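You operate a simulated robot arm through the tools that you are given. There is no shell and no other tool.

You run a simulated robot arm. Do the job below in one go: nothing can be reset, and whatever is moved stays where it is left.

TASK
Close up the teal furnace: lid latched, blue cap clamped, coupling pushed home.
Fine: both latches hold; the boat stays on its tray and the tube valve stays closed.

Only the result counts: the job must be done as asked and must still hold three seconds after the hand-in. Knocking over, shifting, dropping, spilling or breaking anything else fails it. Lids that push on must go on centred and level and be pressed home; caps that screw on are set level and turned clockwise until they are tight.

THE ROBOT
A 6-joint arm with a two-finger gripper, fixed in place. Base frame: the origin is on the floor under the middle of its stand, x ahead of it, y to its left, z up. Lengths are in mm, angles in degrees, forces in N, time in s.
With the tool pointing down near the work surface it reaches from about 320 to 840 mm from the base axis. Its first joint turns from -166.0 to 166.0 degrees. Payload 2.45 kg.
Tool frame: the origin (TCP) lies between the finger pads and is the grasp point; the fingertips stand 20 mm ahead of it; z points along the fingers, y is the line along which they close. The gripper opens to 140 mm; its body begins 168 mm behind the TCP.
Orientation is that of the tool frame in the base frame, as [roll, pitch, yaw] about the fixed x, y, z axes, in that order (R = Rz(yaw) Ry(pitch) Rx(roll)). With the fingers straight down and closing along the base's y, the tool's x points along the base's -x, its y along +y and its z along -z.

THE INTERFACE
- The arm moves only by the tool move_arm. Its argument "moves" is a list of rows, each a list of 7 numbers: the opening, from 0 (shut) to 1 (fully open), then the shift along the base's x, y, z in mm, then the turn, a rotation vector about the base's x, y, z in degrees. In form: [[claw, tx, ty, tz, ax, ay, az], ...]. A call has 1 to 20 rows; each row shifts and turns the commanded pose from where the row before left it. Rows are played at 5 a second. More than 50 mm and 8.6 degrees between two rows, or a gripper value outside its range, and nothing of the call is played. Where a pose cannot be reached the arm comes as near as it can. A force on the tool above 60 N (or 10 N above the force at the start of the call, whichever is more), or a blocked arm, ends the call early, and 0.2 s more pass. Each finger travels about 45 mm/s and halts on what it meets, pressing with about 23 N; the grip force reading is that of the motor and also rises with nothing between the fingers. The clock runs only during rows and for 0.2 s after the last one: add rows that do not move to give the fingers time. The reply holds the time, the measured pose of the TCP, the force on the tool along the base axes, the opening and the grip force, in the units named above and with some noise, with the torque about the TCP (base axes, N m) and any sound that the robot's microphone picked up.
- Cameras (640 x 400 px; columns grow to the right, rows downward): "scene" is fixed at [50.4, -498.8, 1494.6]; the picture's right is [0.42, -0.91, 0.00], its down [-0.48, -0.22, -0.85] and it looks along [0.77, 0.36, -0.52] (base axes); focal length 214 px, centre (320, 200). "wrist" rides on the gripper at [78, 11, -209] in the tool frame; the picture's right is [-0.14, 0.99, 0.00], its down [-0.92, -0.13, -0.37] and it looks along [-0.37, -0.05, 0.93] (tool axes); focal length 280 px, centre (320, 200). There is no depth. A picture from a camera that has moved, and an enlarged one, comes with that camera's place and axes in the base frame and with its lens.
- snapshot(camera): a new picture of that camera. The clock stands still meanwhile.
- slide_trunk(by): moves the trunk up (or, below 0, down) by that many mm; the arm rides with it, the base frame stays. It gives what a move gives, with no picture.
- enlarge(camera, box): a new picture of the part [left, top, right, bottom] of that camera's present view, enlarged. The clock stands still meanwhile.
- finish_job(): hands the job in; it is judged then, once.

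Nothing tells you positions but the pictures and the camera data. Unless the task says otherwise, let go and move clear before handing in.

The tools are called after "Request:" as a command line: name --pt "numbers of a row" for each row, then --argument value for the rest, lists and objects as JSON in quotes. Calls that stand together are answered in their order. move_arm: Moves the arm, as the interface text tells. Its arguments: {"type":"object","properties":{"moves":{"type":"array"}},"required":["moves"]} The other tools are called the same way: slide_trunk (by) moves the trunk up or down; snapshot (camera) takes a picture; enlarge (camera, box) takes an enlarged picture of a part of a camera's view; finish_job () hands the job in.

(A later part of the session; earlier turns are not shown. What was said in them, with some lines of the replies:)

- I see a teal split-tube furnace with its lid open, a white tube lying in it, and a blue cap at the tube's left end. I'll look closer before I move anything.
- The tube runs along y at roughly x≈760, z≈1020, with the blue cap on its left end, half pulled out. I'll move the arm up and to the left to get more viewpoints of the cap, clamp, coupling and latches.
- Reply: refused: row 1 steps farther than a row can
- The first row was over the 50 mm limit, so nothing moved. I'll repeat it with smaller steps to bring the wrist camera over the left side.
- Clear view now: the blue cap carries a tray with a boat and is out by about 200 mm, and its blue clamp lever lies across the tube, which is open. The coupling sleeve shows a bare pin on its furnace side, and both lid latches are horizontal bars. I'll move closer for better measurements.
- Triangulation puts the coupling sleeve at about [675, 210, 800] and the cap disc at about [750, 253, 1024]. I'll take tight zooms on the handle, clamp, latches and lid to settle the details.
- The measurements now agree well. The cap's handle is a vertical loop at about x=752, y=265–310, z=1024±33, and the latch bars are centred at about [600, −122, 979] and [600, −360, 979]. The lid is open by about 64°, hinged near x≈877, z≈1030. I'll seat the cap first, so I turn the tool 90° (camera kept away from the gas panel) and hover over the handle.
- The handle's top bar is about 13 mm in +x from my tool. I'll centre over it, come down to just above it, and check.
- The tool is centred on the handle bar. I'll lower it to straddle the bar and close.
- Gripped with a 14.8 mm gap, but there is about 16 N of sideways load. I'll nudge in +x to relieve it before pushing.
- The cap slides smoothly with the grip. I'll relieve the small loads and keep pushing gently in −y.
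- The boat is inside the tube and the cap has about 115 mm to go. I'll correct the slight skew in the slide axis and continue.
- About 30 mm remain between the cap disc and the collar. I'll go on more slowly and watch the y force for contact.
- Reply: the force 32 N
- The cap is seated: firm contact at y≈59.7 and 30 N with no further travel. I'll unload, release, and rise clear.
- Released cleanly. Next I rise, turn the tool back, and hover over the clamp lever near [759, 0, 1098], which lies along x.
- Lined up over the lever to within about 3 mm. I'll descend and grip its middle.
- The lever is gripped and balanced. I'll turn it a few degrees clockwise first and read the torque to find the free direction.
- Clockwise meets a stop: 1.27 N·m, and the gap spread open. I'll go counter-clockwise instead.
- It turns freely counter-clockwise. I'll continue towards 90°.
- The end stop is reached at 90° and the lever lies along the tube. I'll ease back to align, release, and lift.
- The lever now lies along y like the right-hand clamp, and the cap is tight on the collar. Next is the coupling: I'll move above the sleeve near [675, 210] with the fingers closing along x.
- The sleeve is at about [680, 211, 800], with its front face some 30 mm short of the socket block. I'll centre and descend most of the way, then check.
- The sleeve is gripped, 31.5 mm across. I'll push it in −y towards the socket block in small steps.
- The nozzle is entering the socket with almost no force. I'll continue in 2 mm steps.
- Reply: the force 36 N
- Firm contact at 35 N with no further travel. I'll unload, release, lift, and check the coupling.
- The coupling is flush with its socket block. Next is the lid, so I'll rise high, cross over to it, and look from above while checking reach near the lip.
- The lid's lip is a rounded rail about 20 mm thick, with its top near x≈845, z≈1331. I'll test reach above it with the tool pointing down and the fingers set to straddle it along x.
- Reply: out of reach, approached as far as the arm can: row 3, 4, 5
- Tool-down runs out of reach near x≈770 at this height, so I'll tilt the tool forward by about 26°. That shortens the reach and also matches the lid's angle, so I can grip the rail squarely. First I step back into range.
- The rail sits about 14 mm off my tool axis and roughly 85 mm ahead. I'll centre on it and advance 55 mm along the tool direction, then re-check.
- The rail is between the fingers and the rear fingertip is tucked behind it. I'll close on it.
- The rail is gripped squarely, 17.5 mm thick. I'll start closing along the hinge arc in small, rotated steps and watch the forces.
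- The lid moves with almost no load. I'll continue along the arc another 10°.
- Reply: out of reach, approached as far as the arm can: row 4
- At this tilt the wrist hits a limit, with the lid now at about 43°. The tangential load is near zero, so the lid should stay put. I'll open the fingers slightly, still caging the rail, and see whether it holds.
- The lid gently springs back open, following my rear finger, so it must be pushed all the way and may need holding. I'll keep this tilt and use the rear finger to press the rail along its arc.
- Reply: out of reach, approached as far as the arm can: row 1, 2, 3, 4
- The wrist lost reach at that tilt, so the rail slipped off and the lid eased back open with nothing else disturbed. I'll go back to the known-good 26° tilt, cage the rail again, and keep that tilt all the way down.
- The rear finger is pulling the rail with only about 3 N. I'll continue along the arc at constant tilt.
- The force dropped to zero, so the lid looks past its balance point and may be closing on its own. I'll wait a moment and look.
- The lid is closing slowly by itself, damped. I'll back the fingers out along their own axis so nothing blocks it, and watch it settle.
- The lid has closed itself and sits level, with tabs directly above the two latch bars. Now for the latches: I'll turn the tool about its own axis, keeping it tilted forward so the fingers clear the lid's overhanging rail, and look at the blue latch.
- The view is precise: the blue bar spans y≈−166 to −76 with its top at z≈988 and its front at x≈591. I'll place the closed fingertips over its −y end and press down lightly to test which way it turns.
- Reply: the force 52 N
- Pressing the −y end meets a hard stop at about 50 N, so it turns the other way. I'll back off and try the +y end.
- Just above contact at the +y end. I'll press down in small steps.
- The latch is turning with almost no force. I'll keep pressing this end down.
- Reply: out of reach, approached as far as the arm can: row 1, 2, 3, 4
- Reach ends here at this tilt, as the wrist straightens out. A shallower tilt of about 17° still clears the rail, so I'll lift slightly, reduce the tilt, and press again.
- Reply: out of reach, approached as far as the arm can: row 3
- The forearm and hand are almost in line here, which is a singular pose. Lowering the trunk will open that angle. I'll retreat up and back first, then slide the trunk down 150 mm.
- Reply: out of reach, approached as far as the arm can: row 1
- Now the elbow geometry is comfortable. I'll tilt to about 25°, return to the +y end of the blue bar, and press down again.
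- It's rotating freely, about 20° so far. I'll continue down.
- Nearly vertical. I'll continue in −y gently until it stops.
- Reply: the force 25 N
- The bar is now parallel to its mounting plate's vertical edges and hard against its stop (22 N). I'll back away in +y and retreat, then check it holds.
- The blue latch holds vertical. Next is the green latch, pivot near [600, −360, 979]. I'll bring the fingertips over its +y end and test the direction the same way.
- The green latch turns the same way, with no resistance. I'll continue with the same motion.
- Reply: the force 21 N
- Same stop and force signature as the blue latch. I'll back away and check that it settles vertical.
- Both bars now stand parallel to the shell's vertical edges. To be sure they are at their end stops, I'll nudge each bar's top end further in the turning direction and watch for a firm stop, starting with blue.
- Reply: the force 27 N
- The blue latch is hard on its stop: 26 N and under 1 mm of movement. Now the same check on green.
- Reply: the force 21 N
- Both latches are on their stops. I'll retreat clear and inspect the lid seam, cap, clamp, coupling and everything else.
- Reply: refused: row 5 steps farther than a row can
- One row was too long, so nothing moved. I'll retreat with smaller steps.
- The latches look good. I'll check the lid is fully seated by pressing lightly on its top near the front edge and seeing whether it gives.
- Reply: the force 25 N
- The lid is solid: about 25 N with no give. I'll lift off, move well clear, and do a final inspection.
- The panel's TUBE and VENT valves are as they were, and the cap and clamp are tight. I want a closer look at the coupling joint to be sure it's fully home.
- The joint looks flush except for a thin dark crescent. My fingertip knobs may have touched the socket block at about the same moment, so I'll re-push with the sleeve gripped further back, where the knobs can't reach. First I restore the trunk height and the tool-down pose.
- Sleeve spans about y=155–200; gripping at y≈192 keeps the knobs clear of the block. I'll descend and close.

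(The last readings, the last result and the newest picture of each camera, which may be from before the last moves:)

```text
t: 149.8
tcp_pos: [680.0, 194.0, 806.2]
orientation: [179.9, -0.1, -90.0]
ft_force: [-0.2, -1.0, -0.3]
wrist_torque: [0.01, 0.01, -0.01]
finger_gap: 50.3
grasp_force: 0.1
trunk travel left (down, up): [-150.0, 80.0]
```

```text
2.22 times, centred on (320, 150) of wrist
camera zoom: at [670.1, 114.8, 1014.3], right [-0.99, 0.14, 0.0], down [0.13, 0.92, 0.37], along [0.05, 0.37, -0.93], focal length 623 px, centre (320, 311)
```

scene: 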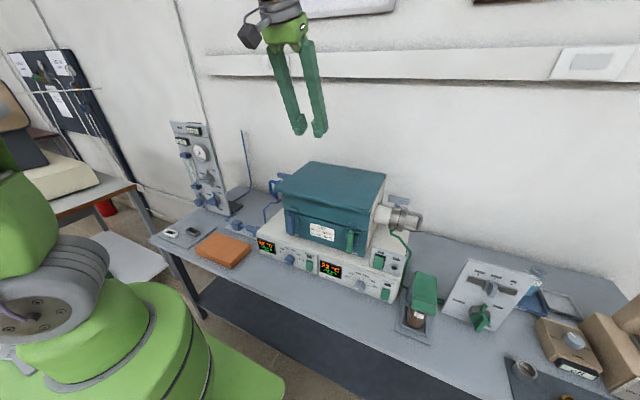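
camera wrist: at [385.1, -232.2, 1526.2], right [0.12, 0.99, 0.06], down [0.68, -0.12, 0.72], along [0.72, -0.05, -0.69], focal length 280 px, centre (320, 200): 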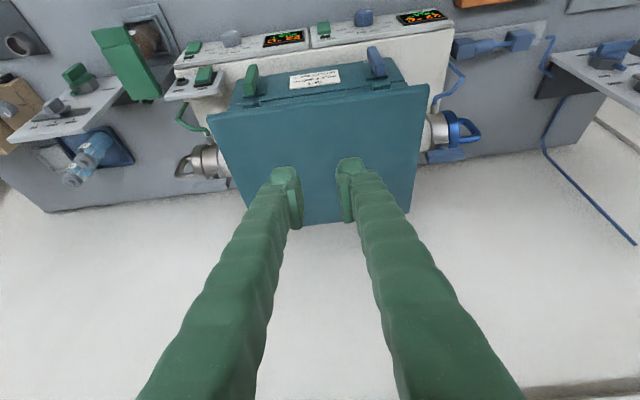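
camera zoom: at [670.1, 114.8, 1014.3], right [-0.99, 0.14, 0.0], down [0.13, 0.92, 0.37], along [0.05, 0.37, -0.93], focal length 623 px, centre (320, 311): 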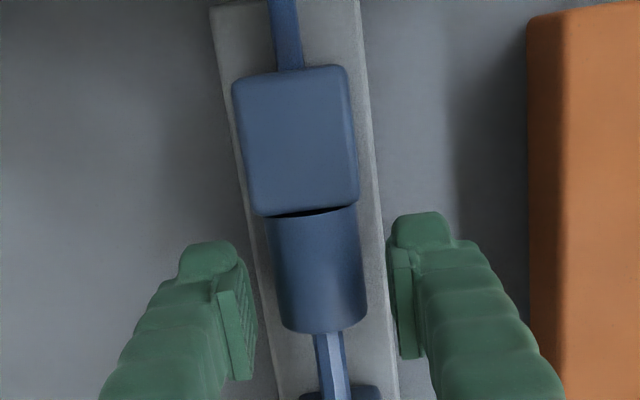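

Request:
move_arm --pt "0.28 0 0 0 0 0 0" --pt "0.15 0 0 0 0 0 0" --pt "0.0 0 0 0 0 0 0" --pt "0.0 0 0 0 0 0 0" --pt "0.0 0 0 0 0 0 0"

Request:
move_arm --pt "0 0 -1.5 0 0 0 0" --pt "0 0 0 0 0 0 0"

Request:
move_arm --pt "0 0 -1.5 0 0 0 0" --pt "0 0 0 0 0 0 0"

Request:
enlarge --camera "wrist" --box '[240, 60, 400, 240]'

```text
t: 151.0
tcp_pos: [679.6, 194.3, 804.6]
orientation: [179.9, 0.0, -90.0]
ft_force: [-2.0, 0.2, -0.9]
wrist_torque: [0.0, 0.0, -0.03]
finger_gap: 31.3
grasp_force: 44.8
trunk travel left (down, up): [-150.0, 80.0]
```

```text
t: 151.6
tcp_pos: [680.5, 192.5, 806.8]
orientation: [-180.0, 0.0, -89.8]
ft_force: [-3.6, 11.0, -0.9]
wrist_torque: [0.3, 0.07, -0.06]
finger_gap: 31.5
grasp_force: 44.9
trunk travel left (down, up): [-150.0, 80.0]
```

```text
t: 152.2
tcp_pos: [679.7, 192.9, 806.9]
orientation: [179.9, 0.0, -89.8]
ft_force: [-5.7, 21.8, -4.0]
wrist_torque: [0.51, 0.02, -0.08]
finger_gap: 31.1
grasp_force: 44.8
trunk travel left (down, up): [-150.0, 80.0]
```

```text
2.22 times, centred on (320, 150) of wrist
camera zoom: at [669.9, 114.3, 1014.6], right [-0.99, 0.14, 0.0], down [0.13, 0.92, 0.37], along [0.05, 0.37, -0.93], focal length 623 px, centre (320, 311)
```

zoom: 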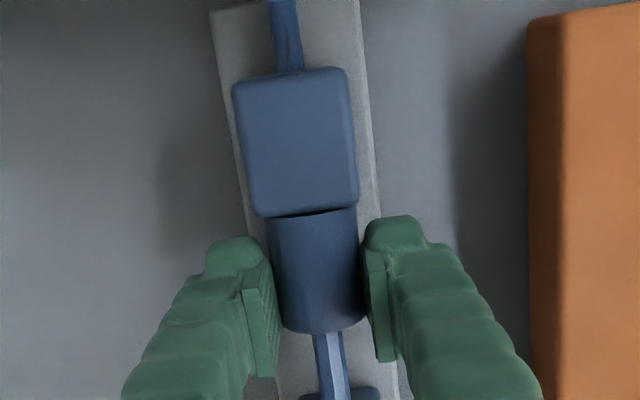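

The resistance starts immediately, with no travel left, so the coupling is truly home. One last firm push, then unload, release and move clear.

Request:
move_arm --pt "0 0 -1.5 0 0 0 0" --pt "0 0 0 0 0 0 0"

Request:
move_arm --pt "0 0.5 4.0 0 0 0 0" --pt "0.25 0 0 0 0 0 0" --pt "0.35 0 0 0 0 0 0" --pt "0.36 0 0 0 0 0 0" --pt "0.36 0 0 20 0 0 0" --pt "0.36 0 0 35 0 0 0" --pt "0.36 0 0 40 0 0 0" --pt "0.36 0 0 40 0 0 0" --pt "0.36 0 0 45 0 0 0" --pt "0.36 0 0 45 0 0 0" --pt "0.36 -15 0 45 0 0 0" --pt "0.36 -15 0 45 0 0 0" --pt "0.36 -20 0 40 0 0 0" --pt "0.36 -20 0 40 0 0 0" --pt "0.36 0 0 0 0 0 0"

Request:
snapshot --camera "scene"

Request:
enlarge --camera "scene" --box '[220, 150, 420, 270]'

Request:
enlarge --camera "scene" --box '[225, 210, 275, 245]'

Request:
snapshot --camera "wrist"

```text
t: 152.8
tcp_pos: [679.9, 191.1, 806.8]
orientation: [180.0, 0.1, -89.9]
ft_force: [-7.6, 33.5, -0.8]
wrist_torque: [0.51, 0.08, -0.09]
finger_gap: 31.2
grasp_force: 45.1
trunk travel left (down, up): [-150.0, 80.0]
```

```text
t: 156.0
tcp_pos: [611.9, 195.3, 1199.3]
orientation: [179.8, 0.0, -90.0]
ft_force: [-0.2, 0.2, 0.6]
wrist_torque: [0.04, 0.05, 0.01]
finger_gap: 50.5
grasp_force: 0.1
trunk travel left (down, up): [-150.0, 80.0]
```

```text
taken
```

scene: 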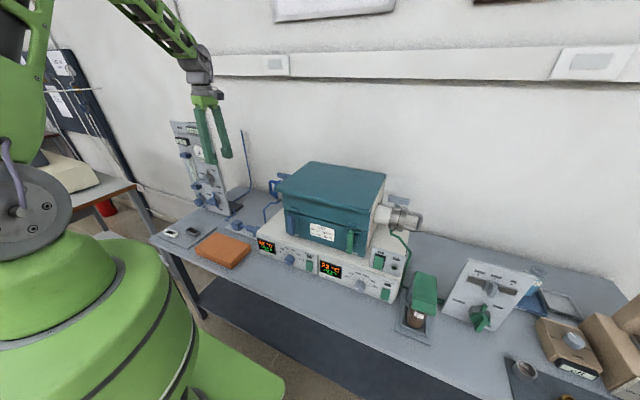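

```text
3.20 times, centred on (320, 210) of scene
camera zoom: at [50.4, -498.8, 1494.6], right [0.42, -0.91, 0.0], down [-0.48, -0.22, -0.85], along [0.77, 0.36, -0.52], focal length 686 px, centre (320, 168)
```

zoom: 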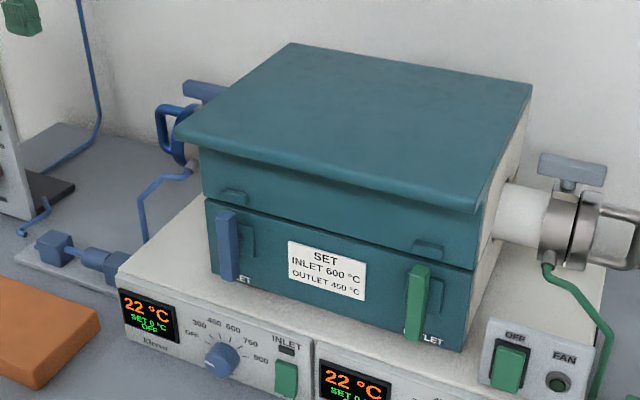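

```text
11.43 times, centred on (250, 228) of scene
camera zoom: at [50.4, -498.8, 1494.6], right [0.42, -0.91, 0.0], down [-0.48, -0.22, -0.85], along [0.77, 0.36, -0.52], focal length 2451 px, centre (1120, -114)
```

zoom: 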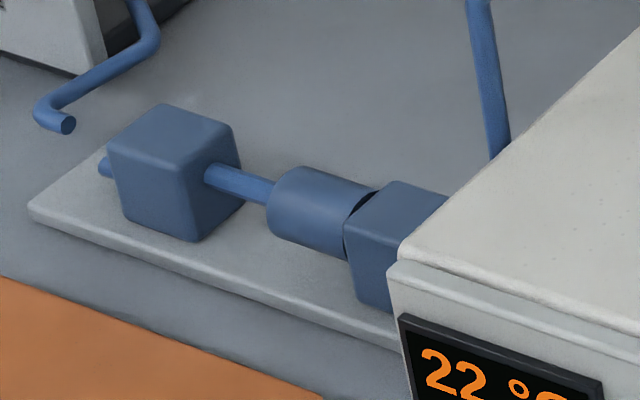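

```text
taken
camera wrist: at [602.4, 116.1, 1408.0], right [-0.99, 0.14, 0.0], down [0.13, 0.92, 0.37], along [0.05, 0.37, -0.93], focal length 280 px, centre (320, 200)
```

wrist: 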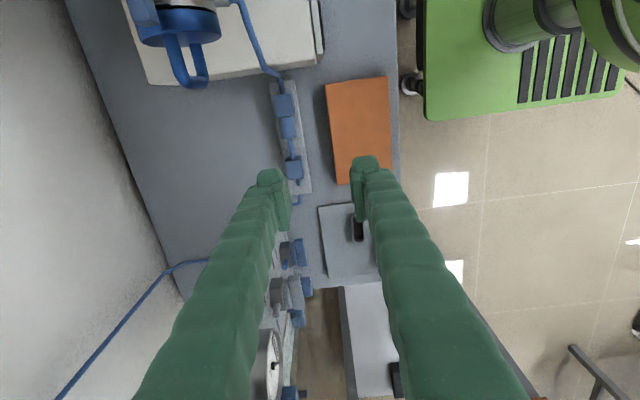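

The lid is shut with both latches upright on their stops. The blue cap is seated with its clamp lever turned along the tube, and the coupling is home: the second push found no travel left. The panel valves look untouched and the arm is clear, so I'm handing in.

Request:
finish_job

```text
The job is handed in.
```

The teal furnace is closed up and I've handed the job in; the hand-in reply gave no verdict.

- **Cap:** The blue cap went in along the tube until it met the collar, with firm contact at about 30 N. Its clamp lever is turned 90° to its stop and lies along the tube, like the right-hand clamp.
- **Coupling:** The sleeve is pushed against its socket block. A thin dark line still showed at the joint, so I pushed again with a different grip. There was no travel left at about 33 N.
- **Lid:** My first attempt slipped off the rail and the lid eased back open without disturbing anything. On the second attempt it closed, and pressing on the top at about 25 N gave no movement.
- **Latches:** Both bars stand vertical. I pushed each further in its closing direction and each was hard against its stop.

In the last pictures the tube valve on the gas panel was unchanged. The boat was on its tray when it went into the tube, but I can't see inside now to confirm it stayed there. Nothing else on the bench was touched, and the arm was clear before I handed in.
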